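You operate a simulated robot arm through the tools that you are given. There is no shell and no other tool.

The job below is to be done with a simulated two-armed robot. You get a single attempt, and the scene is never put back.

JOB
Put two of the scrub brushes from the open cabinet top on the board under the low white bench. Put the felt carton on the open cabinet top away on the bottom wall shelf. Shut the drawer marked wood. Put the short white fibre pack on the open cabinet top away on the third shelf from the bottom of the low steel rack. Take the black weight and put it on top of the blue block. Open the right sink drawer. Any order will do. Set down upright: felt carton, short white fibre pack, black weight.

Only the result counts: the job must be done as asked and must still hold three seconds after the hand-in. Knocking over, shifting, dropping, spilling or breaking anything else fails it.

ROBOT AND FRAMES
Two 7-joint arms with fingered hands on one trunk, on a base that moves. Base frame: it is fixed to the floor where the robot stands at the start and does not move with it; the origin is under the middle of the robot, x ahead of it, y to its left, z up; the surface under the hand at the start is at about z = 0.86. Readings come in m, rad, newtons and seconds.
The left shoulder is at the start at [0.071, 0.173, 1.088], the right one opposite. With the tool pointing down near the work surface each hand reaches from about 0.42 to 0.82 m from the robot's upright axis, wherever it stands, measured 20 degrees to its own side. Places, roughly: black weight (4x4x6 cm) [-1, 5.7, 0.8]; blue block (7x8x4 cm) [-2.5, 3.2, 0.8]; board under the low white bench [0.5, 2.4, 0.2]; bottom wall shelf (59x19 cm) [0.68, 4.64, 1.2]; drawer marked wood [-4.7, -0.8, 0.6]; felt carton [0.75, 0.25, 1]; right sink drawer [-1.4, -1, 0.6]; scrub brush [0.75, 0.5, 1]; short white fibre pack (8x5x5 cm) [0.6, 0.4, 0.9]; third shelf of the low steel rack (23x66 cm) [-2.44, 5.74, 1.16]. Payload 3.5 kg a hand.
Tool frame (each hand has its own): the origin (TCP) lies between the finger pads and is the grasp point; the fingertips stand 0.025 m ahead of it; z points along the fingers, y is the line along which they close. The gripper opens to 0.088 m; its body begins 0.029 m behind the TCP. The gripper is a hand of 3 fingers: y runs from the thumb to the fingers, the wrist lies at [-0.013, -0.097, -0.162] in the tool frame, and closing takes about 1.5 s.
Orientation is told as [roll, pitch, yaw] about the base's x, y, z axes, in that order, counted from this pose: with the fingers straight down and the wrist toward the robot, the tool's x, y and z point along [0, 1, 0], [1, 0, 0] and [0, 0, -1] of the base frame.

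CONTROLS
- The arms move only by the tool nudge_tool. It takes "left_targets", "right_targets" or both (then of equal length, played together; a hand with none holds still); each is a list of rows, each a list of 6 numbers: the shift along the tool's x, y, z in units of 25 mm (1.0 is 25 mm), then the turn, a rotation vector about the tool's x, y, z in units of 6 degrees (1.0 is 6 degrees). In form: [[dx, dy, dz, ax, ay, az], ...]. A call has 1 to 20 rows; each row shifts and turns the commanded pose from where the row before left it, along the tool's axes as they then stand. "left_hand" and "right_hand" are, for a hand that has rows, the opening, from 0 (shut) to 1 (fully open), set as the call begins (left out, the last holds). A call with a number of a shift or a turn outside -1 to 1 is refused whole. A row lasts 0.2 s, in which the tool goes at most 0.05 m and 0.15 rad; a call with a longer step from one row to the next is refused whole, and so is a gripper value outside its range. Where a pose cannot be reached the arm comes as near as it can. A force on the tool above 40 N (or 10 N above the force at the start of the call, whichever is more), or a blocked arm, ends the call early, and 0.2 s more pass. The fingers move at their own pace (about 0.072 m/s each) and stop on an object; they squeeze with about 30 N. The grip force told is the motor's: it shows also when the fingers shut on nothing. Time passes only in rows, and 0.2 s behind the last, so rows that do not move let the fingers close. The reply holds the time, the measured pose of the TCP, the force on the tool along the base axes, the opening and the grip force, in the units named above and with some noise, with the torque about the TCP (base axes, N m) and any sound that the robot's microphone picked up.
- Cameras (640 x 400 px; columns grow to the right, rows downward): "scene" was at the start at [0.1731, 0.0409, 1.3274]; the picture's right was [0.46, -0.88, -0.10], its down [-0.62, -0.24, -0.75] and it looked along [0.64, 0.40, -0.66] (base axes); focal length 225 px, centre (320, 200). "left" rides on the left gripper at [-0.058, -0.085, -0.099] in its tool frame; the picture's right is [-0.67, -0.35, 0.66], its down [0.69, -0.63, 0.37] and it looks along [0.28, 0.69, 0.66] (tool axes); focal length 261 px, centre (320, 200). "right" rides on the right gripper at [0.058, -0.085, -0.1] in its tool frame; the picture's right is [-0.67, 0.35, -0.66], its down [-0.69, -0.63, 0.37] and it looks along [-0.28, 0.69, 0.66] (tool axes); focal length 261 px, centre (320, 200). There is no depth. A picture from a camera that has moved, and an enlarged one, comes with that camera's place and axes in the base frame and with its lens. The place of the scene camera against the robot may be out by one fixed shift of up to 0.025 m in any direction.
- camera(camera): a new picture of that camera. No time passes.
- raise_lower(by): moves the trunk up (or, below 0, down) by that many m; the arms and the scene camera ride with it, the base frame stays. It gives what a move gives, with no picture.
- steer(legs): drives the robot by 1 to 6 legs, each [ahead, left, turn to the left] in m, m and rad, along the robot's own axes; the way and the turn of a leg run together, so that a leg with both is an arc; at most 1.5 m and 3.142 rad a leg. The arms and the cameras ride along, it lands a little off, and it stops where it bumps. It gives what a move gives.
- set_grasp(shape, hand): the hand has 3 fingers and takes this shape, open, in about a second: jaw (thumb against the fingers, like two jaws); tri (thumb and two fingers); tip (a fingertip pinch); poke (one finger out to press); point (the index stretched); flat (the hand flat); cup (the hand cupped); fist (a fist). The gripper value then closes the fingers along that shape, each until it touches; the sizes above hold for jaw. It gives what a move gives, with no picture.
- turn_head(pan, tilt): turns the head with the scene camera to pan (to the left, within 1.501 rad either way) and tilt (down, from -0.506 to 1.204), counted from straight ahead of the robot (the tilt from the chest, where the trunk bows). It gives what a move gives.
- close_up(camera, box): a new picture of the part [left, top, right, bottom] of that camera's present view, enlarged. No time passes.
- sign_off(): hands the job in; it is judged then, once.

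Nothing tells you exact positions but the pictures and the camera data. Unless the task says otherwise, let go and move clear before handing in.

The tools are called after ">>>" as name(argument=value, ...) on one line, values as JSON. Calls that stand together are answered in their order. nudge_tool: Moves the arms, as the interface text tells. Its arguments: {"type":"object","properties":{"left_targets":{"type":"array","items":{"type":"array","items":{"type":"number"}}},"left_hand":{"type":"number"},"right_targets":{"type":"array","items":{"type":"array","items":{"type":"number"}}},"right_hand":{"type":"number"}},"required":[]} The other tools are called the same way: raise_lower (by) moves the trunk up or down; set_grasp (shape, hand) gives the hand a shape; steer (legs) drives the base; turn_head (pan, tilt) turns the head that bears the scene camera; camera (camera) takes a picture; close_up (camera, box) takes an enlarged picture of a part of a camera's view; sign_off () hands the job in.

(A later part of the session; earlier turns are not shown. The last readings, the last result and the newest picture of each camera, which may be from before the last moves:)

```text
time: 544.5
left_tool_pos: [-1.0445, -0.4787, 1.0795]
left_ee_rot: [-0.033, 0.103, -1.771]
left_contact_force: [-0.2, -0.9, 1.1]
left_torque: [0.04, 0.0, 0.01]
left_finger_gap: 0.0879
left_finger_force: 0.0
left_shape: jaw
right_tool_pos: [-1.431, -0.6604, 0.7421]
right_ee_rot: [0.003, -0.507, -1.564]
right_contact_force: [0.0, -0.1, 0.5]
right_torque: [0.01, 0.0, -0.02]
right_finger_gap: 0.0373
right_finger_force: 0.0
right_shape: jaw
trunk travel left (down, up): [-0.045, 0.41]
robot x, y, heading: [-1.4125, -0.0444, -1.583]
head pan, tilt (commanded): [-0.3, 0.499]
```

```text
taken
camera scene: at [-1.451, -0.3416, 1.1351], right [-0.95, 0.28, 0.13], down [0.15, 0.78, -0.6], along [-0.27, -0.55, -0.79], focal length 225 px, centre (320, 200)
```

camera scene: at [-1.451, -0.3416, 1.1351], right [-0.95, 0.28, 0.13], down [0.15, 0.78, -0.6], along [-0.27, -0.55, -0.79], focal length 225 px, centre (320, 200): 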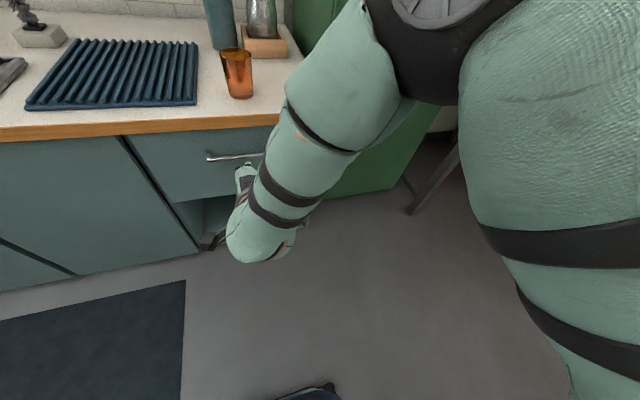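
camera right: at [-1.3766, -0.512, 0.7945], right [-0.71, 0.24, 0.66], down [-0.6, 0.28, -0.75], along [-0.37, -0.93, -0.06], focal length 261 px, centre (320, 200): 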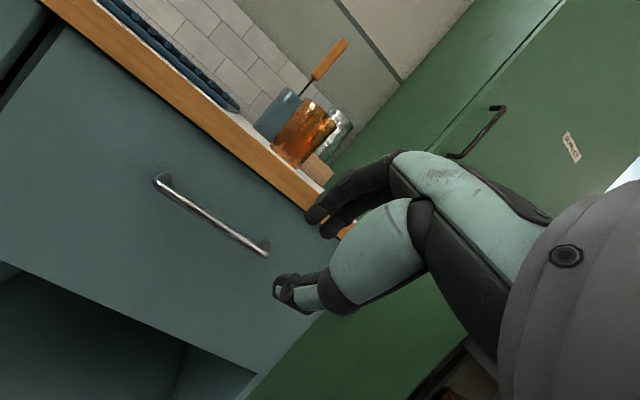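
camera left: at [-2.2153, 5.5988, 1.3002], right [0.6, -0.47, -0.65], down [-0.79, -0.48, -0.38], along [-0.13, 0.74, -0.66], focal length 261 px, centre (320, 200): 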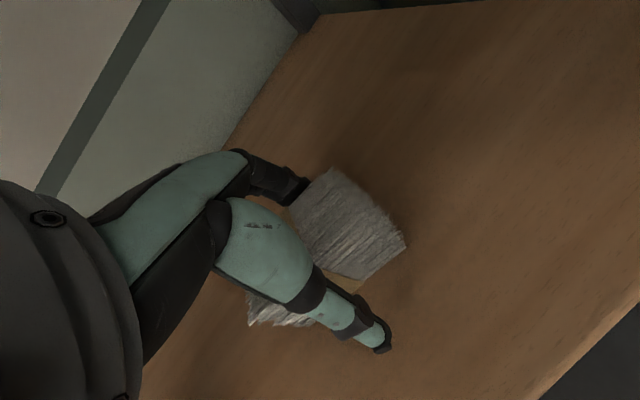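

>>> nudge_tool(right_targets=[[0, -0.27, 0.49, 0, 0, 0], [0, -0.27, 0.49, 0, 0, 0], [0, -0.27, 0.49, 0, 0, 0], [0, -0.27, 0.49, 0, 0, 0], [0, 0, 0, 0, 0, 0]])

>>> camera(camera="right")

```text
time: 545.6
left_tool_pos: [-1.0457, -0.4795, 1.0795]
left_ee_rot: [-0.032, 0.103, -1.771]
left_contact_force: [1.0, -0.1, 0.2]
left_torque: [0.02, -0.01, -0.01]
left_finger_gap: 0.0878
left_finger_force: 0.0
left_shape: jaw
right_tool_pos: [-1.4224, -0.6669, 0.7038]
right_ee_rot: [0.023, -0.525, -1.587]
right_contact_force: [0.1, 0.0, -0.8]
right_torque: [-0.02, 0.0, 0.02]
right_finger_gap: 0.0371
right_finger_force: 0.1
right_shape: jaw
right hand out of reach, approached as far as the arm can: row 3, 4
trunk travel left (down, up): [-0.045, 0.41]
robot x, y, heading: [-1.4153, -0.0453, -1.584]
head pan, tilt (commanded): [-0.3, 0.499]
```

```text
taken
camera right: at [-1.3642, -0.5431, 0.7479], right [-0.68, 0.03, 0.73], down [-0.67, 0.37, -0.65], along [-0.29, -0.93, -0.23], focal length 261 px, centre (320, 200)
```

right: 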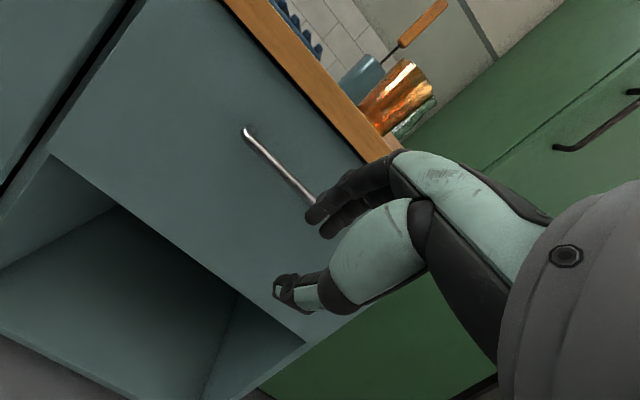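

The arm is at its low limit at z 0.704; I'll lower the trunk the last 4 cm.

>>> raise_lower(by=-0.042)

>>> camera(camera="right")

>>> camera(camera="scene")

```text
time: 546.5
left_tool_pos: [-1.0466, -0.4786, 1.0356]
left_ee_rot: [-0.035, 0.099, -1.772]
left_contact_force: [0.3, 1.3, 0.3]
left_torque: [0.0, -0.01, -0.04]
left_finger_gap: 0.0881
left_finger_force: 0.0
left_shape: jaw
right_tool_pos: [-1.4218, -0.66, 0.6481]
right_ee_rot: [0.004, -0.508, -1.563]
right_contact_force: [-0.1, -0.6, 0.4]
right_torque: [0.02, 0.01, -0.01]
right_finger_gap: 0.0373
right_finger_force: 0.0
right_shape: jaw
trunk travel left (down, up): [-0.003, 0.452]
robot x, y, heading: [-1.4126, -0.0442, -1.584]
head pan, tilt (commanded): [-0.3, 0.499]
```

```text
taken
camera right: at [-1.3654, -0.5359, 0.694], right [-0.67, 0.01, 0.74], down [-0.69, 0.37, -0.63], along [-0.28, -0.93, -0.24], focal length 261 px, centre (320, 200)
```

right: 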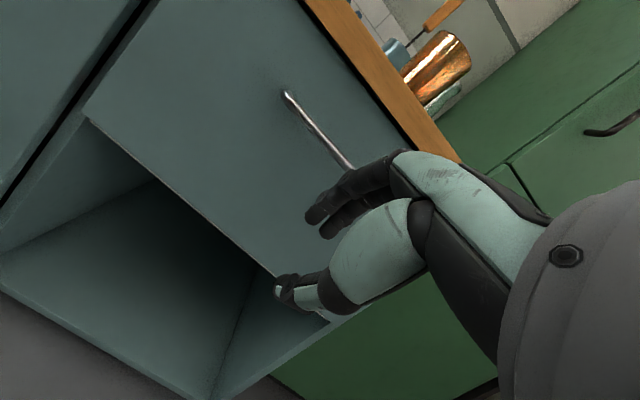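

```text
taken
camera scene: at [-1.4521, -0.3813, 1.0624], right [-0.95, 0.27, 0.15], down [0.15, 0.84, -0.53], along [-0.27, -0.48, -0.84], focal length 225 px, centre (320, 200)
```

scene: 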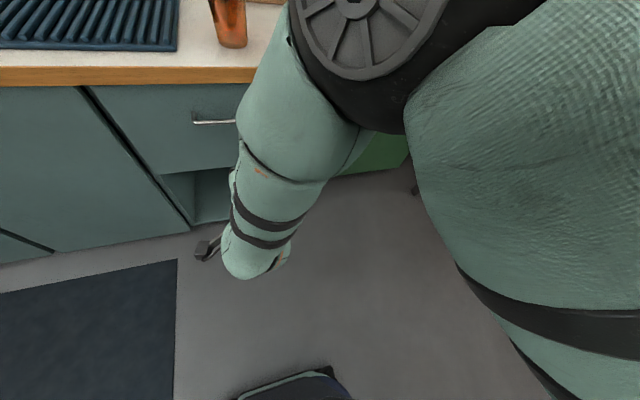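

The bar is at about z 0.66. I'll raise the trunk 4 cm so the fingertips clear the top of the bar, drive forward so the fingers are above the gap behind it, then lower.

>>> raise_lower(by=0.04)

>>> steer(legs=[[0.15, 0.0, 0.0]])

>>> camera(camera="right")

>>> close_up(camera="right", box=[180, 60, 460, 320])

```text
time: 547.3
left_tool_pos: [-1.0451, -0.4815, 1.0751]
left_ee_rot: [-0.035, 0.103, -1.774]
left_contact_force: [-0.3, 0.3, -0.4]
left_torque: [0.01, 0.0, 0.01]
left_finger_gap: 0.088
left_finger_force: 0.0
left_shape: jaw
right_tool_pos: [-1.4204, -0.668, 0.7008]
right_ee_rot: [0.023, -0.524, -1.581]
right_contact_force: [0.2, -0.4, -0.5]
right_torque: [-0.01, -0.01, 0.0]
right_finger_gap: 0.0373
right_finger_force: 0.0
right_shape: jaw
trunk travel left (down, up): [-0.043, 0.412]
robot x, y, heading: [-1.4161, -0.0451, -1.584]
head pan, tilt (commanded): [-0.3, 0.499]
```

```text
time: 548.7
left_tool_pos: [-1.0474, -0.6325, 1.0772]
left_ee_rot: [-0.034, 0.099, -1.774]
left_contact_force: [0.7, -0.1, 0.3]
left_torque: [0.03, -0.01, -0.01]
left_finger_gap: 0.0878
left_finger_force: 0.1
left_shape: jaw
right_tool_pos: [-1.429, -0.8184, 0.6981]
right_ee_rot: [0.016, -0.52, -1.589]
right_contact_force: [-0.4, 0.5, 0.1]
right_torque: [0.02, 0.03, 0.01]
right_finger_gap: 0.0372
right_finger_force: 0.2
right_shape: jaw
trunk travel left (down, up): [-0.043, 0.412]
robot x, y, heading: [-1.4171, -0.1964, -1.587]
head pan, tilt (commanded): [-0.3, 0.499]
```

```text
taken
camera right: at [-1.3696, -0.6959, 0.7418], right [-0.68, 0.03, 0.73], down [-0.67, 0.37, -0.64], along [-0.29, -0.93, -0.23], focal length 261 px, centre (320, 200)
```

right: 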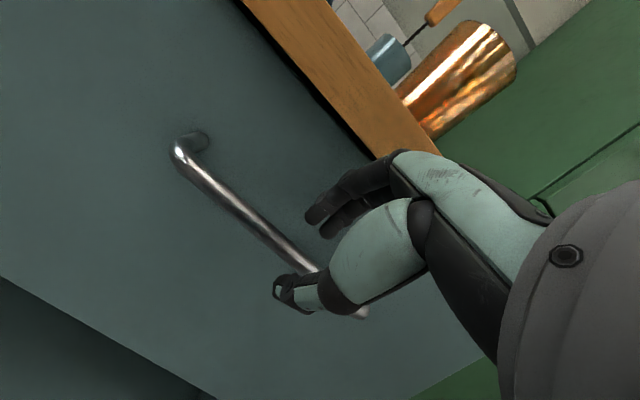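

```text
1.54 times, centred on (320, 190) of right
camera zoom: at [-1.3696, -0.6959, 0.7418], right [-0.68, 0.03, 0.73], down [-0.67, 0.37, -0.64], along [-0.29, -0.93, -0.23], focal length 401 px, centre (320, 215)
```

zoom: 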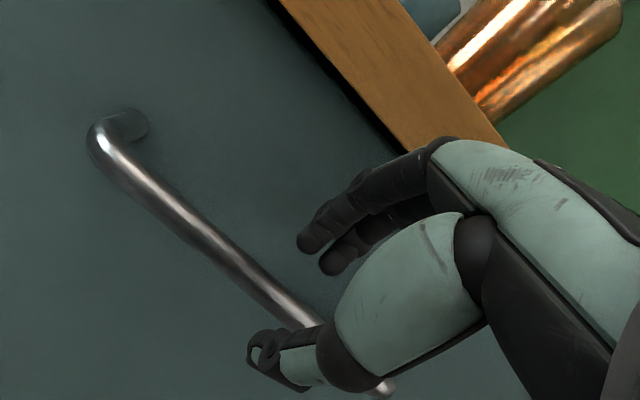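

The fingertips are above the bar and the thumb in front of it. I'll feel my way forward with small arm steps until the fingertips touch the drawer front.

>>> nudge_tool(right_targets=[[0, 0.35, 0.2, 0, 0, 0], [0, 0.35, 0.2, 0, 0, 0], [0, 0, 0, 0, 0, 0]])

>>> nudge_tool(right_targets=[[0, 0.26, 0.15, 0, 0, 0], [0, 0, 0, 0, 0, 0]])

```text
time: 549.5
left_tool_pos: [-1.0482, -0.6289, 1.0771]
left_ee_rot: [-0.034, 0.098, -1.774]
left_contact_force: [-0.8, -0.1, 0.2]
left_torque: [-0.01, 0.05, 0.05]
left_finger_gap: 0.0878
left_finger_force: 0.1
left_shape: jaw
right_tool_pos: [-1.4284, -0.8358, 0.6986]
right_ee_rot: [0.015, -0.518, -1.587]
right_contact_force: [-0.3, 20.4, -0.9]
right_torque: [-0.44, 0.03, -0.16]
right_finger_gap: 0.0335
right_finger_force: 0.1
right_shape: jaw
trunk travel left (down, up): [-0.043, 0.412]
robot x, y, heading: [-1.4185, -0.197, -1.586]
head pan, tilt (commanded): [-0.3, 0.499]
```

```text
time: 549.9
left_tool_pos: [-1.0485, -0.625, 1.0783]
left_ee_rot: [-0.032, 0.096, -1.772]
left_contact_force: [-1.0, -0.1, 0.3]
left_torque: [0.0, 0.01, 0.02]
left_finger_gap: 0.0877
left_finger_force: 0.2
left_shape: jaw
right_tool_pos: [-1.4279, -0.8358, 0.6998]
right_ee_rot: [0.013, -0.515, -1.584]
right_contact_force: [-1.4, 34.4, 7.5]
right_torque: [-1.08, -0.02, -0.33]
right_finger_gap: 0.0322
right_finger_force: 0.1
right_shape: jaw
trunk travel left (down, up): [-0.043, 0.412]
robot x, y, heading: [-1.4164, -0.1956, -1.586]
head pan, tilt (commanded): [-0.3, 0.499]
stopped in row 1 (right hand): the force on the tool passed its limit at 45 N (the readings are from after the stop); the commanded pose is now the measured one
```

The fingers meet the counter's overhang at about z 0.723; the slot behind the bar is too tight at this tilt. A straighter arm from a higher trunk should allow a much flatter hand, so I'll back off, raise the trunk, and try that posture.

>>> steer(legs=[[-0.25, 0.0, 0.0]])

>>> raise_lower(by=0.13)

>>> nudge_tool(right_targets=[[0, 0.3, 0.8, 0, 0, 0], [0, 0.3, 0.8, 0, 0, 0], [0, 0.3, 0.8, 0, 0, 0], [0, 0.3, 0.8, -0.4, 0, 0], [0, 0.3, 0.8, -0.4, 0, 0], [0, 0.3, 0.8, -0.4, 0, 0], [0, 0, 0.8, -0.4, 0, 0], [0, 0, 0.5, -0.4, 0, 0], [0, 0, 0, 0, 0, 0]])

>>> camera(camera="scene")

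```text
time: 551.8
left_tool_pos: [-1.0444, -0.3752, 1.0759]
left_ee_rot: [-0.035, 0.099, -1.775]
left_contact_force: [0.2, 0.1, 0.1]
left_torque: [0.0, -0.01, -0.01]
left_finger_gap: 0.088
left_finger_force: 0.0
left_shape: jaw
right_tool_pos: [-1.4259, -0.5837, 0.696]
right_ee_rot: [0.014, -0.511, -1.589]
right_contact_force: [0.0, -0.1, 0.3]
right_torque: [0.03, -0.01, -0.01]
right_finger_gap: 0.0369
right_finger_force: 0.1
right_shape: jaw
trunk travel left (down, up): [-0.043, 0.412]
robot x, y, heading: [-1.4131, 0.0594, -1.588]
head pan, tilt (commanded): [-0.3, 0.499]
```

```text
time: 553.3
left_tool_pos: [-1.0452, -0.3763, 1.2064]
left_ee_rot: [-0.033, 0.101, -1.777]
left_contact_force: [1.1, -0.4, 0.6]
left_torque: [-0.01, 0.01, 0.0]
left_finger_gap: 0.0878
left_finger_force: 0.1
left_shape: jaw
right_tool_pos: [-1.4264, -0.5851, 0.8266]
right_ee_rot: [0.014, -0.512, -1.589]
right_contact_force: [-0.8, -0.3, -0.6]
right_torque: [0.02, -0.01, 0.01]
right_finger_gap: 0.037
right_finger_force: 0.0
right_shape: jaw
trunk travel left (down, up): [-0.173, 0.282]
robot x, y, heading: [-1.4134, 0.0637, -1.589]
head pan, tilt (commanded): [-0.3, 0.499]
```

```text
time: 555.3
left_tool_pos: [-1.0457, -0.3754, 1.2061]
left_ee_rot: [-0.035, 0.1, -1.777]
left_contact_force: [0.2, 0.0, -0.1]
left_torque: [-0.01, 0.01, -0.02]
left_finger_gap: 0.0879
left_finger_force: 0.0
left_shape: jaw
right_tool_pos: [-1.4561, -0.6834, 0.7379]
right_ee_rot: [0.016, -0.681, -1.593]
right_contact_force: [0.8, 0.3, -0.7]
right_torque: [0.02, 0.05, 0.01]
right_finger_gap: 0.0371
right_finger_force: 0.1
right_shape: jaw
right hand out of reach, approached as far as the arm can: row 6, 7, 8
trunk travel left (down, up): [-0.173, 0.282]
robot x, y, heading: [-1.4129, 0.0638, -1.587]
head pan, tilt (commanded): [-0.3, 0.499]
```

```text
taken
camera scene: at [-1.448, -0.1268, 1.3268], right [-0.95, 0.31, 0.06], down [0.15, 0.63, -0.76], along [-0.27, -0.72, -0.64], focal length 225 px, centre (320, 200)
```

scene: 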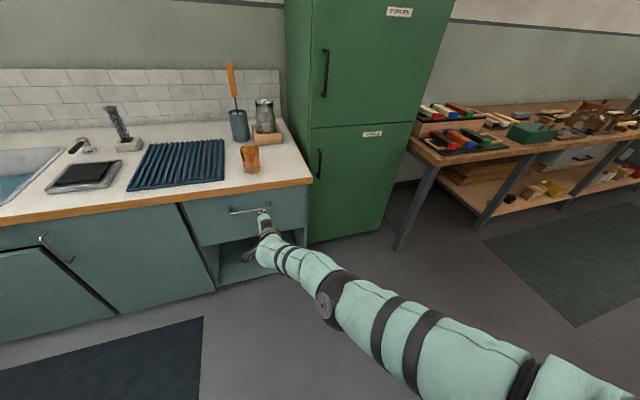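

The arm is now straight with the hand pitched 39 degrees. I'll lower the trunk a bit to bring the hand down and pitch a little more.

>>> raise_lower(by=-0.06)

>>> nudge_tool(right_targets=[[0, -0.4, 0, -0.5, 0, 0], [0, -0.4, 0, -0.5, 0, 0], [0, -0.2, 0, -0.5, 0, 0], [0, 0, 0, 0, 0, 0]])

>>> camera(camera="scene")

>>> camera(camera="right")

```text
time: 556.3
left_tool_pos: [-1.0443, -0.3744, 1.1461]
left_ee_rot: [-0.033, 0.098, -1.777]
left_contact_force: [-0.4, -0.3, 1.5]
left_torque: [0.01, 0.0, 0.05]
left_finger_gap: 0.0879
left_finger_force: 0.0
left_shape: jaw
right_tool_pos: [-1.4555, -0.677, 0.6169]
right_ee_rot: [0.014, -0.641, -1.597]
right_contact_force: [0.1, 0.6, -0.6]
right_torque: [-0.01, 0.0, -0.01]
right_finger_gap: 0.037
right_finger_force: 0.1
right_shape: jaw
trunk travel left (down, up): [-0.113, 0.342]
robot x, y, heading: [-1.4122, 0.0633, -1.592]
head pan, tilt (commanded): [-0.3, 0.499]
```

```text
time: 557.3
left_tool_pos: [-1.0452, -0.3763, 1.1461]
left_ee_rot: [-0.036, 0.099, -1.777]
left_contact_force: [-0.8, 0.8, 0.4]
left_torque: [-0.02, 0.01, 0.02]
left_finger_gap: 0.0879
left_finger_force: 0.2
left_shape: jaw
right_tool_pos: [-1.4547, -0.6782, 0.6146]
right_ee_rot: [0.015, -0.636, -1.595]
right_contact_force: [0.0, 0.8, 0.2]
right_torque: [0.03, 0.0, 0.03]
right_finger_gap: 0.037
right_finger_force: 0.1
right_shape: jaw
right hand out of reach, approached as far as the arm can: row 1, 2, 3
trunk travel left (down, up): [-0.113, 0.342]
robot x, y, heading: [-1.4131, 0.0586, -1.588]
head pan, tilt (commanded): [-0.3, 0.499]
```

```text
taken
camera scene: at [-1.4488, -0.1748, 1.2428], right [-0.95, 0.3, 0.09], down [0.15, 0.7, -0.7], along [-0.27, -0.65, -0.71], focal length 225 px, centre (320, 200)
```

scene: 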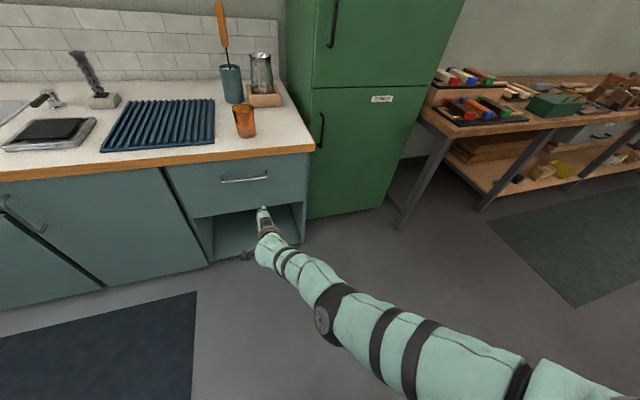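

```text
taken
camera right: at [-1.3955, -0.5513, 0.6443], right [-0.68, 0.12, 0.73], down [-0.67, 0.3, -0.68], along [-0.3, -0.95, -0.12], focal length 261 px, centre (320, 200)
```

right: 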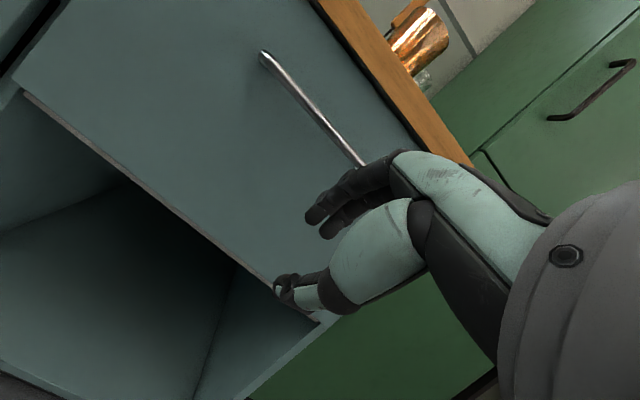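

>>> nudge_tool(right_targets=[[0, 0, -0.86, 0, 0, 0], [0, 0, -0.86, 0, 0, 0], [0, 0, -0.86, 0, 0, 0], [0, 0, -0.86, 0, 0, 0], [0, 0, 0, -0.5, 0, 0], [0, 0, 0, -0.5, 0, 0], [0, 0, 0, -0.5, 0, 0], [0, 0, 0, 0, 0, 0]])

>>> camera(camera="scene")

```text
time: 559.1
left_tool_pos: [-1.0455, -0.3767, 1.1451]
left_ee_rot: [-0.036, 0.101, -1.778]
left_contact_force: [0.5, -0.4, -0.1]
left_torque: [0.0, 0.0, 0.03]
left_finger_gap: 0.0879
left_finger_force: 0.0
left_shape: jaw
right_tool_pos: [-1.4283, -0.6842, 0.6419]
right_ee_rot: [0.014, -0.69, -1.599]
right_contact_force: [0.0, 0.0, -0.1]
right_torque: [-0.03, 0.04, -0.02]
right_finger_gap: 0.0372
right_finger_force: 0.2
right_shape: jaw
right hand out of reach, approached as far as the arm can: row 1, 2, 3, 4, 6, 7
trunk travel left (down, up): [-0.113, 0.342]
robot x, y, heading: [-1.4105, 0.0606, -1.591]
head pan, tilt (commanded): [-0.3, 0.499]
```

```text
taken
camera scene: at [-1.4488, -0.1749, 1.2428], right [-0.95, 0.3, 0.09], down [0.15, 0.7, -0.7], along [-0.27, -0.65, -0.71], focal length 225 px, centre (320, 200)
```

scene: 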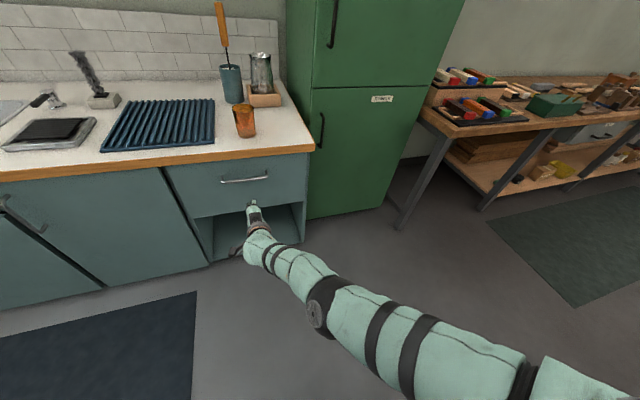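

>>> raise_lower(by=0.025)

>>> nudge_tool(right_targets=[[0, 0, 0, 0, 0, 0], [0, 0, 0, 0, 0, 0]])

```text
time: 559.8
left_tool_pos: [-1.0446, -0.377, 1.1705]
left_ee_rot: [-0.036, 0.1, -1.777]
left_contact_force: [0.6, -1.0, 0.3]
left_torque: [0.01, 0.01, -0.01]
left_finger_gap: 0.0876
left_finger_force: 0.1
left_shape: jaw
right_tool_pos: [-1.4291, -0.689, 0.6993]
right_ee_rot: [0.016, -0.729, -1.6]
right_contact_force: [-0.9, -0.2, -0.8]
right_torque: [0.0, 0.0, 0.04]
right_finger_gap: 0.037
right_finger_force: 0.0
right_shape: jaw
trunk travel left (down, up): [-0.138, 0.317]
robot x, y, heading: [-1.4114, 0.0592, -1.589]
head pan, tilt (commanded): [-0.3, 0.499]
```

```text
time: 560.4
left_tool_pos: [-1.0445, -0.3764, 1.1705]
left_ee_rot: [-0.036, 0.1, -1.776]
left_contact_force: [0.1, 0.6, 1.0]
left_torque: [0.0, 0.01, -0.01]
left_finger_gap: 0.088
left_finger_force: 0.0
left_shape: jaw
right_tool_pos: [-1.4279, -0.6893, 0.7005]
right_ee_rot: [0.014, -0.729, -1.599]
right_contact_force: [-0.3, 1.3, 0.3]
right_torque: [-0.01, 0.02, -0.02]
right_finger_gap: 0.037
right_finger_force: 0.1
right_shape: jaw
trunk travel left (down, up): [-0.138, 0.317]
robot x, y, heading: [-1.4086, 0.0639, -1.591]
head pan, tilt (commanded): [-0.3, 0.499]
```

Now the hand is pitched 42 degrees at z 0.70, which makes the slot behind the bar comfortably wide. I'll drive forward in two steps to bring the fingertips just past the bar, above it.

>>> nudge_tool(right_targets=[[0, -0.3, 0.34, 0, 0, 0], [0, 0, 0, 0, 0, 0]])

>>> steer(legs=[[0.12, 0.0, 0.0]])

>>> camera(camera="right")

>>> close_up(camera="scene", box=[160, 130, 340, 260])

```text
time: 561.0
left_tool_pos: [-1.0445, -0.3757, 1.1699]
left_ee_rot: [-0.035, 0.1, -1.778]
left_contact_force: [-0.4, -0.8, 1.0]
left_torque: [0.0, 0.03, 0.0]
left_finger_gap: 0.0878
left_finger_force: 0.1
left_shape: jaw
right_tool_pos: [-1.4308, -0.6838, 0.6945]
right_ee_rot: [0.016, -0.728, -1.599]
right_contact_force: [-0.3, 0.6, 0.6]
right_torque: [0.0, -0.03, -0.02]
right_finger_gap: 0.037
right_finger_force: 0.0
right_shape: jaw
right hand out of reach, approached as far as the arm can: row 1
trunk travel left (down, up): [-0.138, 0.317]
robot x, y, heading: [-1.4077, 0.0631, -1.589]
head pan, tilt (commanded): [-0.3, 0.499]
```

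```text
time: 562.3
left_tool_pos: [-1.0452, -0.4933, 1.1711]
left_ee_rot: [-0.036, 0.101, -1.776]
left_contact_force: [0.1, -0.6, 0.2]
left_torque: [-0.01, 0.0, -0.02]
left_finger_gap: 0.0875
left_finger_force: 0.1
left_shape: jaw
right_tool_pos: [-1.4326, -0.8017, 0.6941]
right_ee_rot: [0.016, -0.727, -1.598]
right_contact_force: [1.1, 0.1, 0.2]
right_torque: [0.0, -0.04, 0.01]
right_finger_gap: 0.0371
right_finger_force: 0.0
right_shape: jaw
trunk travel left (down, up): [-0.138, 0.317]
robot x, y, heading: [-1.4151, -0.0577, -1.585]
head pan, tilt (commanded): [-0.3, 0.499]
```

```text
taken
camera right: at [-1.3729, -0.673, 0.7114], right [-0.68, 0.19, 0.71], down [-0.67, 0.24, -0.7], along [-0.3, -0.95, -0.03], focal length 261 px, centre (320, 200)
```

right: 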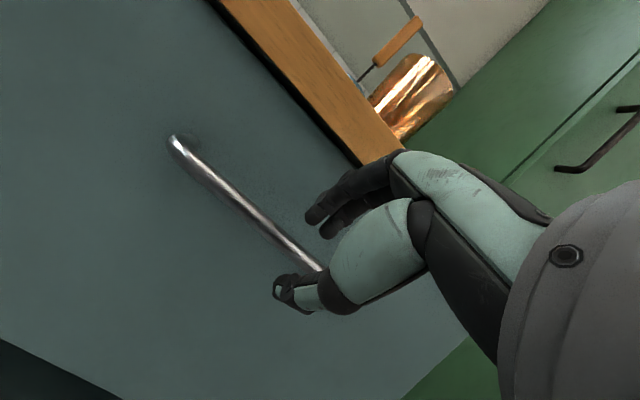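

```text
3.08 times, centred on (250, 195) of scene
camera zoom: at [-1.4505, -0.2726, 1.2791], right [-0.95, 0.3, 0.08], down [0.15, 0.67, -0.73], along [-0.27, -0.68, -0.68], focal length 692 px, centre (535, 215)
```

zoom: 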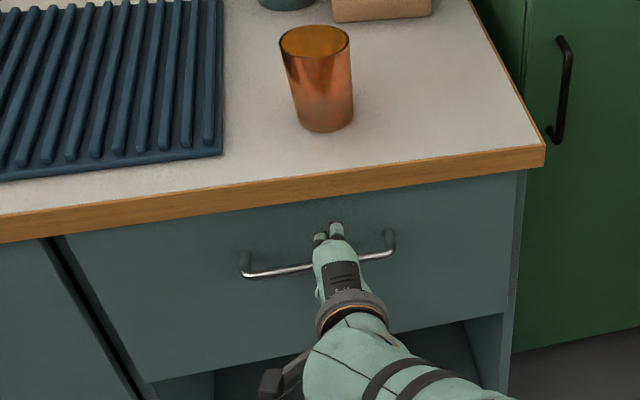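

The view from above shows the fingers coming over the bar nicely. I'll drive the last 4.5 cm.

>>> steer(legs=[[0.045, 0.0, 0.0]])

>>> camera(camera="right")

>>> close_up(camera="scene", box=[160, 130, 340, 260])

```text
time: 563.3
left_tool_pos: [-1.0465, -0.5335, 1.1715]
left_ee_rot: [-0.033, 0.098, -1.774]
left_contact_force: [-0.3, -0.4, 0.0]
left_torque: [-0.03, -0.01, 0.03]
left_finger_gap: 0.088
left_finger_force: 0.1
left_shape: jaw
right_tool_pos: [-1.43, -0.8396, 0.6898]
right_ee_rot: [0.018, -0.72, -1.594]
right_contact_force: [-1.6, 19.7, 1.1]
right_torque: [-0.23, 0.05, -0.14]
right_finger_gap: 0.0339
right_finger_force: 0.1
right_shape: jaw
trunk travel left (down, up): [-0.138, 0.317]
robot x, y, heading: [-1.4173, -0.0988, -1.585]
head pan, tilt (commanded): [-0.3, 0.499]
stopped in leg 1: the force on the tool passed its limit at 75 N (the readings are from after the stop); the commanded pose is now the measured one
```

```text
taken
camera right: at [-1.3709, -0.7097, 0.7096], right [-0.68, 0.18, 0.71], down [-0.67, 0.24, -0.7], along [-0.29, -0.95, -0.04], focal length 261 px, centre (320, 200)
```

right: 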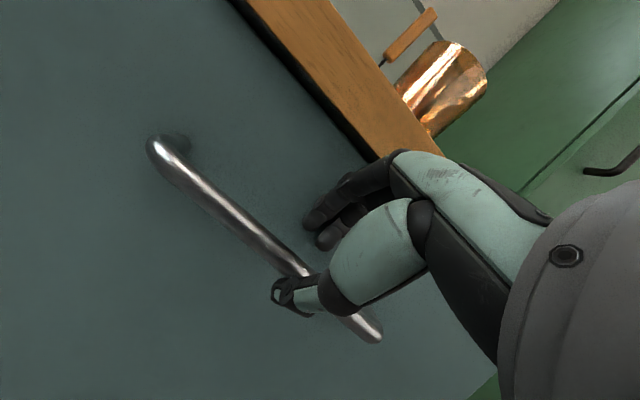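

```text
3.08 times, centred on (250, 195) of scene
camera zoom: at [-1.4517, -0.3117, 1.2796], right [-0.95, 0.3, 0.08], down [0.15, 0.67, -0.73], along [-0.27, -0.68, -0.68], focal length 692 px, centre (535, 215)
```

zoom: 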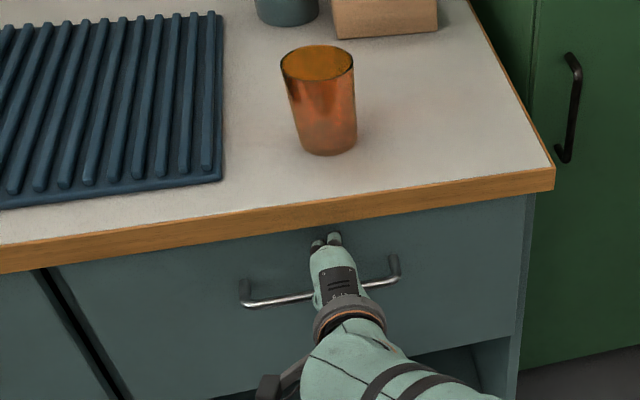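

The fingertips touch the drawer front at about y -0.876, which means the bar is at about y -0.844, z 0.668, right between thumb and fingertips. I'll ease back 5 mm and lower 2 cm so the bar sits well inside the grip.

>>> nudge_tool(right_targets=[[0, -0.15, -0.13, 0, 0, 0], [0, -0.29, 0.33, 0, 0, 0], [0, -0.29, 0.33, 0, 0, 0], [0, 0, 0, 0, 0, 0]])

>>> camera(camera="right")

>>> close_up(camera="scene", box=[160, 130, 340, 260])

```text
time: 564.3
left_tool_pos: [-1.047, -0.5346, 1.172]
left_ee_rot: [-0.033, 0.098, -1.775]
left_contact_force: [-0.2, -0.1, -1.1]
left_torque: [0.04, -0.01, 0.03]
left_finger_gap: 0.0877
left_finger_force: 0.0
left_shape: jaw
right_tool_pos: [-1.43, -0.8358, 0.6829]
right_ee_rot: [0.015, -0.714, -1.596]
right_contact_force: [1.3, 10.0, 2.5]
right_torque: [-0.23, 0.07, -0.06]
right_finger_gap: 0.0356
right_finger_force: 0.0
right_shape: jaw
right hand out of reach, approached as far as the arm can: row 1, 2, 3
trunk travel left (down, up): [-0.138, 0.317]
robot x, y, heading: [-1.416, -0.0958, -1.588]
head pan, tilt (commanded): [-0.3, 0.499]
```

```text
taken
camera right: at [-1.3701, -0.7059, 0.7027], right [-0.68, 0.18, 0.72], down [-0.67, 0.25, -0.7], along [-0.3, -0.95, -0.05], focal length 261 px, centre (320, 200)
```

right: 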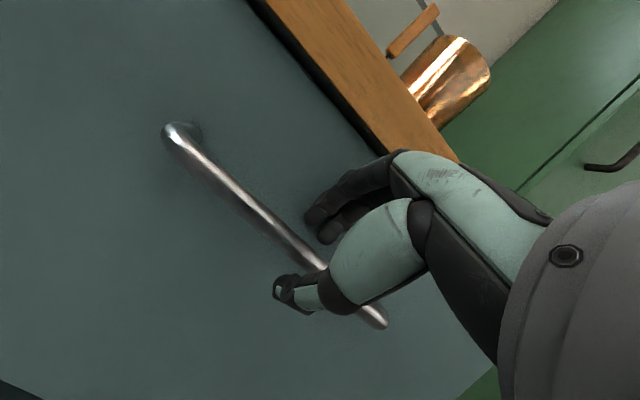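

```text
3.08 times, centred on (250, 195) of scene
camera zoom: at [-1.4511, -0.3132, 1.2793], right [-0.95, 0.3, 0.08], down [0.15, 0.67, -0.73], along [-0.27, -0.68, -0.68], focal length 692 px, centre (535, 215)
```

zoom: 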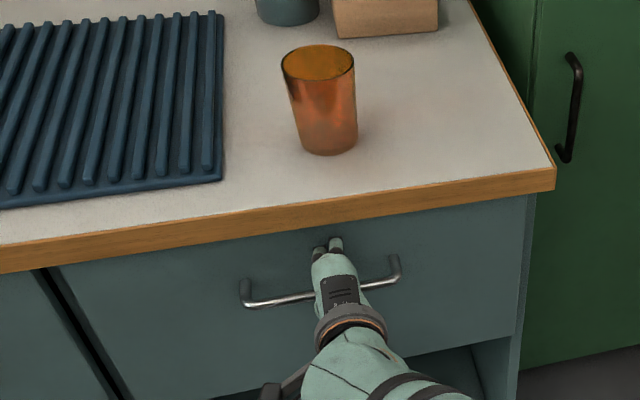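

The arm itself can't lower further, so I'll use a small trunk lowering instead.

>>> steer(legs=[[-0.006, 0.0, 0.0]])

>>> raise_lower(by=-0.008)

>>> camera(camera="right")

```text
time: 565.0
left_tool_pos: [-1.047, -0.5303, 1.1708]
left_ee_rot: [-0.035, 0.099, -1.775]
left_contact_force: [-0.2, -1.0, 0.1]
left_torque: [0.02, -0.04, 0.01]
left_finger_gap: 0.0877
left_finger_force: 0.0
left_shape: jaw
right_tool_pos: [-1.4311, -0.8297, 0.6817]
right_ee_rot: [0.014, -0.713, -1.598]
right_contact_force: [0.6, -0.4, 0.2]
right_torque: [0.0, 0.01, 0.01]
right_finger_gap: 0.0371
right_finger_force: 0.2
right_shape: jaw
trunk travel left (down, up): [-0.138, 0.317]
robot x, y, heading: [-1.4163, -0.0929, -1.589]
head pan, tilt (commanded): [-0.3, 0.499]
```

```text
time: 565.6
left_tool_pos: [-1.0464, -0.5304, 1.1629]
left_ee_rot: [-0.036, 0.099, -1.775]
left_contact_force: [0.3, 0.6, 0.2]
left_torque: [0.02, 0.01, 0.01]
left_finger_gap: 0.088
left_finger_force: 0.1
left_shape: jaw
right_tool_pos: [-1.4299, -0.8303, 0.6674]
right_ee_rot: [0.014, -0.708, -1.599]
right_contact_force: [-0.3, -0.1, 0.2]
right_torque: [-0.03, 0.02, 0.01]
right_finger_gap: 0.0372
right_finger_force: 0.1
right_shape: jaw
trunk travel left (down, up): [-0.13, 0.325]
robot x, y, heading: [-1.4169, -0.0999, -1.585]
head pan, tilt (commanded): [-0.3, 0.499]
```

```text
taken
camera right: at [-1.3697, -0.7016, 0.6873], right [-0.67, 0.17, 0.72], down [-0.67, 0.25, -0.69], along [-0.3, -0.95, -0.05], focal length 261 px, centre (320, 200)
```

right: 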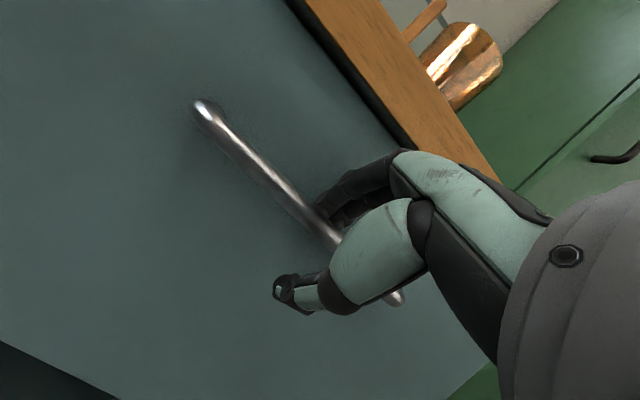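

The bar now passes between thumb and fingers, with the fingertips behind it. I'll close the hand on it.

>>> nudge_tool(right_targets=[[0, 0, 0, 0, 0, 0], [0, 0, 0, 0, 0, 0], [0, 0, 0, 0, 0, 0], [0, 0, 0, 0, 0, 0], [0, 0, 0, 0, 0, 0], [0, 0, 0, 0, 0, 0], [0, 0, 0, 0, 0, 0]], right_hand=0)

>>> camera(camera="right")

>>> close_up(camera="scene", box=[160, 130, 340, 260])

```text
time: 567.2
left_tool_pos: [-1.046, -0.5306, 1.1612]
left_ee_rot: [-0.035, 0.099, -1.774]
left_contact_force: [-0.4, 0.8, 0.0]
left_torque: [0.01, -0.08, -0.03]
left_finger_gap: 0.0876
left_finger_force: 0.0
left_shape: jaw
right_tool_pos: [-1.4289, -0.8307, 0.6662]
right_ee_rot: [0.016, -0.705, -1.599]
right_contact_force: [0.7, 0.2, -5.8]
right_torque: [-0.01, 0.03, -0.01]
right_finger_gap: 0.0
right_finger_force: 29.9
right_shape: jaw
trunk travel left (down, up): [-0.13, 0.325]
robot x, y, heading: [-1.418, -0.0928, -1.587]
head pan, tilt (commanded): [-0.3, 0.499]
```

```text
taken
camera right: at [-1.3695, -0.7017, 0.6867], right [-0.67, 0.17, 0.72], down [-0.67, 0.25, -0.69], along [-0.3, -0.95, -0.06], focal length 261 px, centre (320, 200)
```

right: 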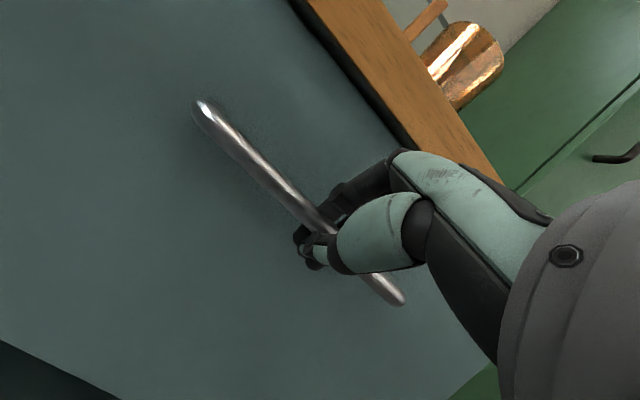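

```text
3.08 times, centred on (250, 195) of scene
camera zoom: at [-1.4511, -0.3164, 1.2674], right [-0.95, 0.3, 0.08], down [0.15, 0.68, -0.72], along [-0.27, -0.67, -0.69], focal length 692 px, centre (535, 215)
```

zoom: 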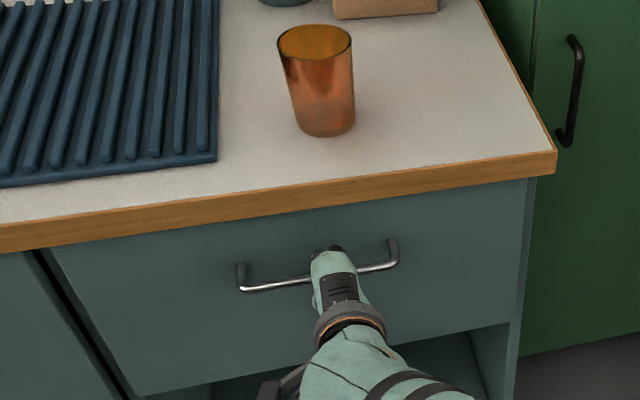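

The fingers have closed around the bar. I'll pull by driving back a little and see whether the drawer follows.

>>> steer(legs=[[-0.06, 0.0, 0.0]])

>>> camera(camera="scene")

>>> camera(camera="right")

```text
time: 568.1
left_tool_pos: [-1.0456, -0.4693, 1.1624]
left_ee_rot: [-0.037, 0.099, -1.775]
left_contact_force: [0.7, 0.6, 0.2]
left_torque: [-0.03, -0.02, 0.02]
left_finger_gap: 0.0877
left_finger_force: 0.1
left_shape: jaw
right_tool_pos: [-1.4289, -0.7686, 0.6666]
right_ee_rot: [0.014, -0.706, -1.597]
right_contact_force: [-1.4, -0.1, -10.9]
right_torque: [0.01, 0.0, -0.01]
right_finger_gap: 0.0
right_finger_force: 30.0
right_shape: jaw
trunk travel left (down, up): [-0.13, 0.325]
robot x, y, heading: [-1.4152, -0.036, -1.588]
head pan, tilt (commanded): [-0.3, 0.499]
```

```text
taken
camera scene: at [-1.4502, -0.255, 1.2676], right [-0.95, 0.3, 0.08], down [0.15, 0.68, -0.72], along [-0.27, -0.67, -0.69], focal length 225 px, centre (320, 200)
```

scene: 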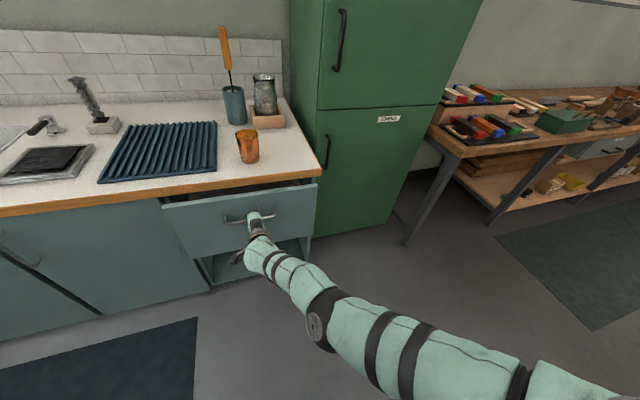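

```text
taken
camera right: at [-1.3691, -0.6407, 0.6868], right [-0.67, 0.17, 0.72], down [-0.67, 0.26, -0.69], along [-0.3, -0.95, -0.06], focal length 261 px, centre (320, 200)
```

right: 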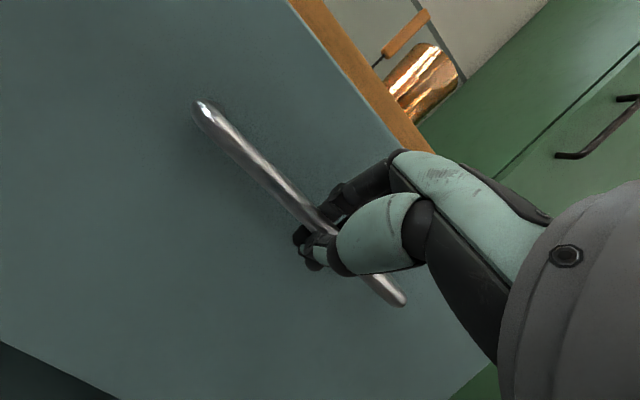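

The drawer follows. I'll keep pulling.

>>> steer(legs=[[-0.14, 0.0, 0.0]])

>>> camera(camera="scene")

```text
time: 569.5
left_tool_pos: [-1.0446, -0.3275, 1.1636]
left_ee_rot: [-0.032, 0.099, -1.776]
left_contact_force: [0.5, 0.2, 0.2]
left_torque: [-0.01, -0.02, -0.04]
left_finger_gap: 0.0878
left_finger_force: 0.1
left_shape: jaw
right_tool_pos: [-1.4281, -0.6268, 0.6654]
right_ee_rot: [0.018, -0.703, -1.602]
right_contact_force: [-10.0, -1.0, -10.6]
right_torque: [0.03, -0.06, -0.05]
right_finger_gap: 0.0002
right_finger_force: 29.9
right_shape: jaw
trunk travel left (down, up): [-0.13, 0.325]
robot x, y, heading: [-1.4142, 0.1074, -1.593]
head pan, tilt (commanded): [-0.3, 0.499]
```

```text
taken
camera scene: at [-1.4489, -0.1134, 1.2675], right [-0.95, 0.3, 0.08], down [0.15, 0.68, -0.72], along [-0.27, -0.67, -0.69], focal length 225 px, centre (320, 200)
```

scene: 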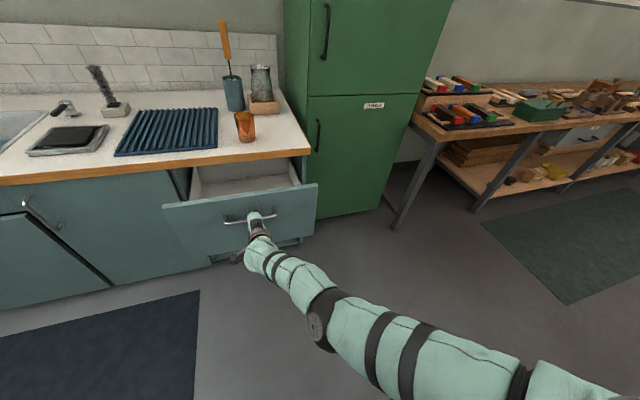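

The drawer is open about 20 cm. I'll pull a little further.

>>> steer(legs=[[-0.09, 0.0, 0.0]])

>>> camera(camera="scene")

```text
time: 570.6
left_tool_pos: [-1.0432, -0.2355, 1.164]
left_ee_rot: [-0.033, 0.1, -1.774]
left_contact_force: [0.1, 0.3, -0.1]
left_torque: [0.0, -0.01, -0.01]
left_finger_gap: 0.0879
left_finger_force: 0.0
left_shape: jaw
right_tool_pos: [-1.4265, -0.5353, 0.6659]
right_ee_rot: [0.016, -0.704, -1.601]
right_contact_force: [-11.2, -0.7, -10.0]
right_torque: [0.06, -0.05, -0.03]
right_finger_gap: 0.0
right_finger_force: 30.1
right_shape: jaw
trunk travel left (down, up): [-0.13, 0.325]
robot x, y, heading: [-1.4076, 0.202, -1.588]
head pan, tilt (commanded): [-0.3, 0.499]
```

```text
taken
camera scene: at [-1.4475, -0.0218, 1.2675], right [-0.95, 0.3, 0.08], down [0.15, 0.68, -0.72], along [-0.27, -0.67, -0.69], focal length 225 px, centre (320, 200)
```

scene: 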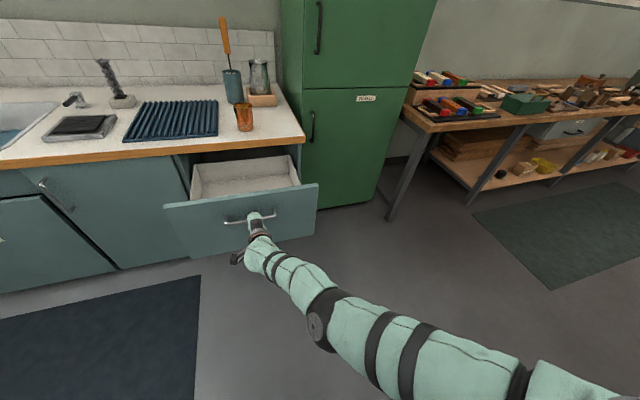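

The drawer stands about 29 cm open. I'll open the hand partway to release the bar and raise the trunk so the fingers lift clear of it.

>>> nudge_tool(right_targets=[[0, 0, 0, 0, 0, 0], [0, 0, 0, 0, 0, 0], [0, 0, 0, 0, 0, 0], [0, 0, 0, 0, 0, 0], [0, 0, 0, 0, 0, 0]], right_hand=0.48)

>>> camera(camera="right")

```text
time: 571.8
left_tool_pos: [-1.0414, -0.2358, 1.1631]
left_ee_rot: [-0.034, 0.1, -1.776]
left_contact_force: [-0.3, -0.1, -0.6]
left_torque: [0.02, 0.0, 0.0]
left_finger_gap: 0.0878
left_finger_force: 0.2
left_shape: jaw
right_tool_pos: [-1.4256, -0.5351, 0.6657]
right_ee_rot: [0.015, -0.704, -1.601]
right_contact_force: [-0.1, 0.9, -0.2]
right_torque: [0.04, 0.0, 0.01]
right_finger_gap: 0.0415
right_finger_force: 0.0
right_shape: jaw
trunk travel left (down, up): [-0.13, 0.325]
robot x, y, heading: [-1.4068, 0.1987, -1.591]
head pan, tilt (commanded): [-0.3, 0.499]
```

```text
taken
camera right: at [-1.3658, -0.4072, 0.6862], right [-0.67, 0.17, 0.72], down [-0.67, 0.26, -0.69], along [-0.3, -0.95, -0.06], focal length 261 px, centre (320, 200)
```

right: 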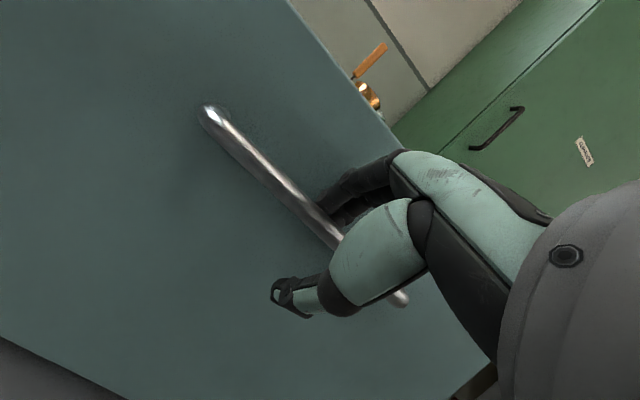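

>>> raise_lower(by=0.015)

>>> camera(camera="right")

```text
time: 572.4
left_tool_pos: [-1.0421, -0.2354, 1.1777]
left_ee_rot: [-0.034, 0.1, -1.776]
left_contact_force: [-0.3, -1.6, -0.5]
left_torque: [0.0, -0.03, 0.02]
left_finger_gap: 0.0878
left_finger_force: 0.0
left_shape: jaw
right_tool_pos: [-1.4269, -0.5355, 0.6961]
right_ee_rot: [0.016, -0.72, -1.601]
right_contact_force: [0.1, 1.8, 0.7]
right_torque: [-0.07, 0.0, -0.04]
right_finger_gap: 0.0417
right_finger_force: 0.1
right_shape: jaw
trunk travel left (down, up): [-0.145, 0.31]
robot x, y, heading: [-1.4126, 0.1995, -1.592]
head pan, tilt (commanded): [-0.3, 0.499]
```

```text
taken
camera right: at [-1.3661, -0.4075, 0.714], right [-0.67, 0.18, 0.72], down [-0.67, 0.25, -0.7], along [-0.3, -0.95, -0.04], focal length 261 px, centre (320, 200)
```

right: 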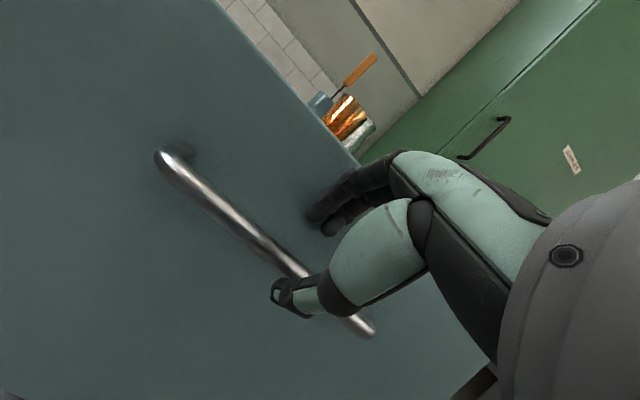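

The fingertips are above the bar. I'll rise a bit more and then back away, leaving the drawer open.

>>> raise_lower(by=0.02)

>>> steer(legs=[[-0.2, 0.0, 0.0]])

>>> camera(camera="scene")

```text
time: 573.1
left_tool_pos: [-1.043, -0.237, 1.197]
left_ee_rot: [-0.035, 0.099, -1.776]
left_contact_force: [0.1, -0.4, -0.1]
left_torque: [0.01, 0.0, 0.01]
left_finger_gap: 0.0879
left_finger_force: 0.1
left_shape: jaw
right_tool_pos: [-1.4276, -0.5371, 0.7361]
right_ee_rot: [0.014, -0.743, -1.6]
right_contact_force: [0.1, -0.6, -0.5]
right_torque: [-0.04, -0.02, -0.01]
right_finger_gap: 0.0417
right_finger_force: 0.1
right_shape: jaw
trunk travel left (down, up): [-0.165, 0.29]
robot x, y, heading: [-1.41, 0.1955, -1.588]
head pan, tilt (commanded): [-0.3, 0.499]
```

```text
time: 574.7
left_tool_pos: [-1.0387, -0.0343, 1.1971]
left_ee_rot: [-0.035, 0.098, -1.775]
left_contact_force: [0.5, 0.2, 0.1]
left_torque: [-0.03, 0.02, -0.02]
left_finger_gap: 0.0879
left_finger_force: 0.1
left_shape: jaw
right_tool_pos: [-1.4223, -0.3342, 0.7366]
right_ee_rot: [0.013, -0.744, -1.6]
right_contact_force: [0.2, -0.3, 0.1]
right_torque: [-0.01, 0.02, 0.01]
right_finger_gap: 0.0415
right_finger_force: 0.1
right_shape: jaw
trunk travel left (down, up): [-0.165, 0.29]
robot x, y, heading: [-1.4024, 0.4025, -1.592]
head pan, tilt (commanded): [-0.3, 0.499]
```

```text
taken
camera scene: at [-1.4417, 0.2078, 1.3161], right [-0.95, 0.31, 0.07], down [0.15, 0.64, -0.76], along [-0.27, -0.71, -0.65], focal length 225 px, centre (320, 200)
```

scene: 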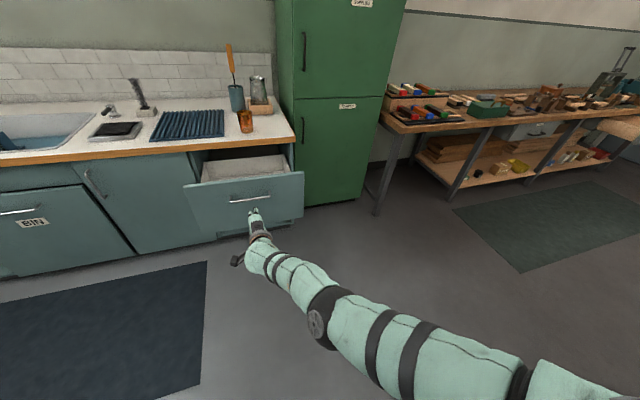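

The right sink drawer stays open. Now the drawer marked wood at about [-4.7, -0.8]; I'll look along that way first.

>>> turn_head(pan=-1.1, tilt=0.2)

>>> camera(camera="scene")

>>> turn_head(pan=-1.5, tilt=0.2)

>>> camera(camera="scene")

```text
time: 575.8
left_tool_pos: [-1.0381, -0.0355, 1.1986]
left_ee_rot: [-0.035, 0.1, -1.775]
left_contact_force: [0.6, 0.7, 1.0]
left_torque: [0.01, -0.03, 0.0]
left_finger_gap: 0.088
left_finger_force: 0.0
left_shape: jaw
right_tool_pos: [-1.4241, -0.3352, 0.7367]
right_ee_rot: [0.015, -0.743, -1.601]
right_contact_force: [-0.3, -0.2, -0.3]
right_torque: [0.01, 0.01, -0.03]
right_finger_gap: 0.0419
right_finger_force: 0.1
right_shape: jaw
trunk travel left (down, up): [-0.165, 0.29]
robot x, y, heading: [-1.4065, 0.4021, -1.588]
head pan, tilt (commanded): [-1.1, 0.201]
```

```text
taken
camera scene: at [-1.4971, 0.2462, 1.3529], right [-0.44, 0.88, 0.2], down [0.18, 0.3, -0.94], along [-0.88, -0.37, -0.29], focal length 225 px, centre (320, 200)
```

scene: 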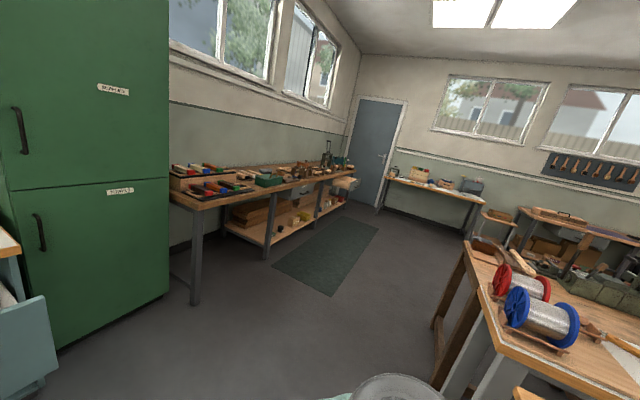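

```text
time: 576.7
left_tool_pos: [-1.0395, -0.0357, 1.1985]
left_ee_rot: [-0.034, 0.101, -1.775]
left_contact_force: [-0.2, 0.4, 0.3]
left_torque: [-0.01, -0.03, 0.01]
left_finger_gap: 0.0879
left_finger_force: 0.1
left_shape: jaw
right_tool_pos: [-1.4229, -0.3345, 0.736]
right_ee_rot: [0.015, -0.744, -1.6]
right_contact_force: [0.4, 0.2, -0.1]
right_torque: [0.02, 0.03, -0.01]
right_finger_gap: 0.0419
right_finger_force: 0.0
right_shape: jaw
trunk travel left (down, up): [-0.165, 0.29]
robot x, y, heading: [-1.4091, 0.4028, -1.589]
head pan, tilt (commanded): [-1.499, 0.201]
```

```text
taken
camera scene: at [-1.5064, 0.281, 1.3608], right [-0.05, 0.97, 0.22], down [0.2, 0.23, -0.95], along [-0.98, -0.01, -0.21], focal length 225 px, centre (320, 200)
```

scene: 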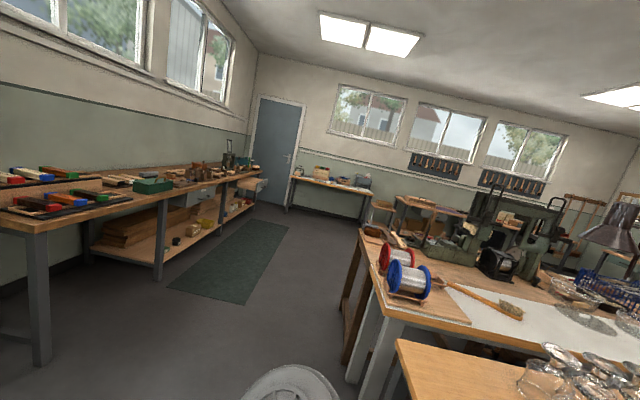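

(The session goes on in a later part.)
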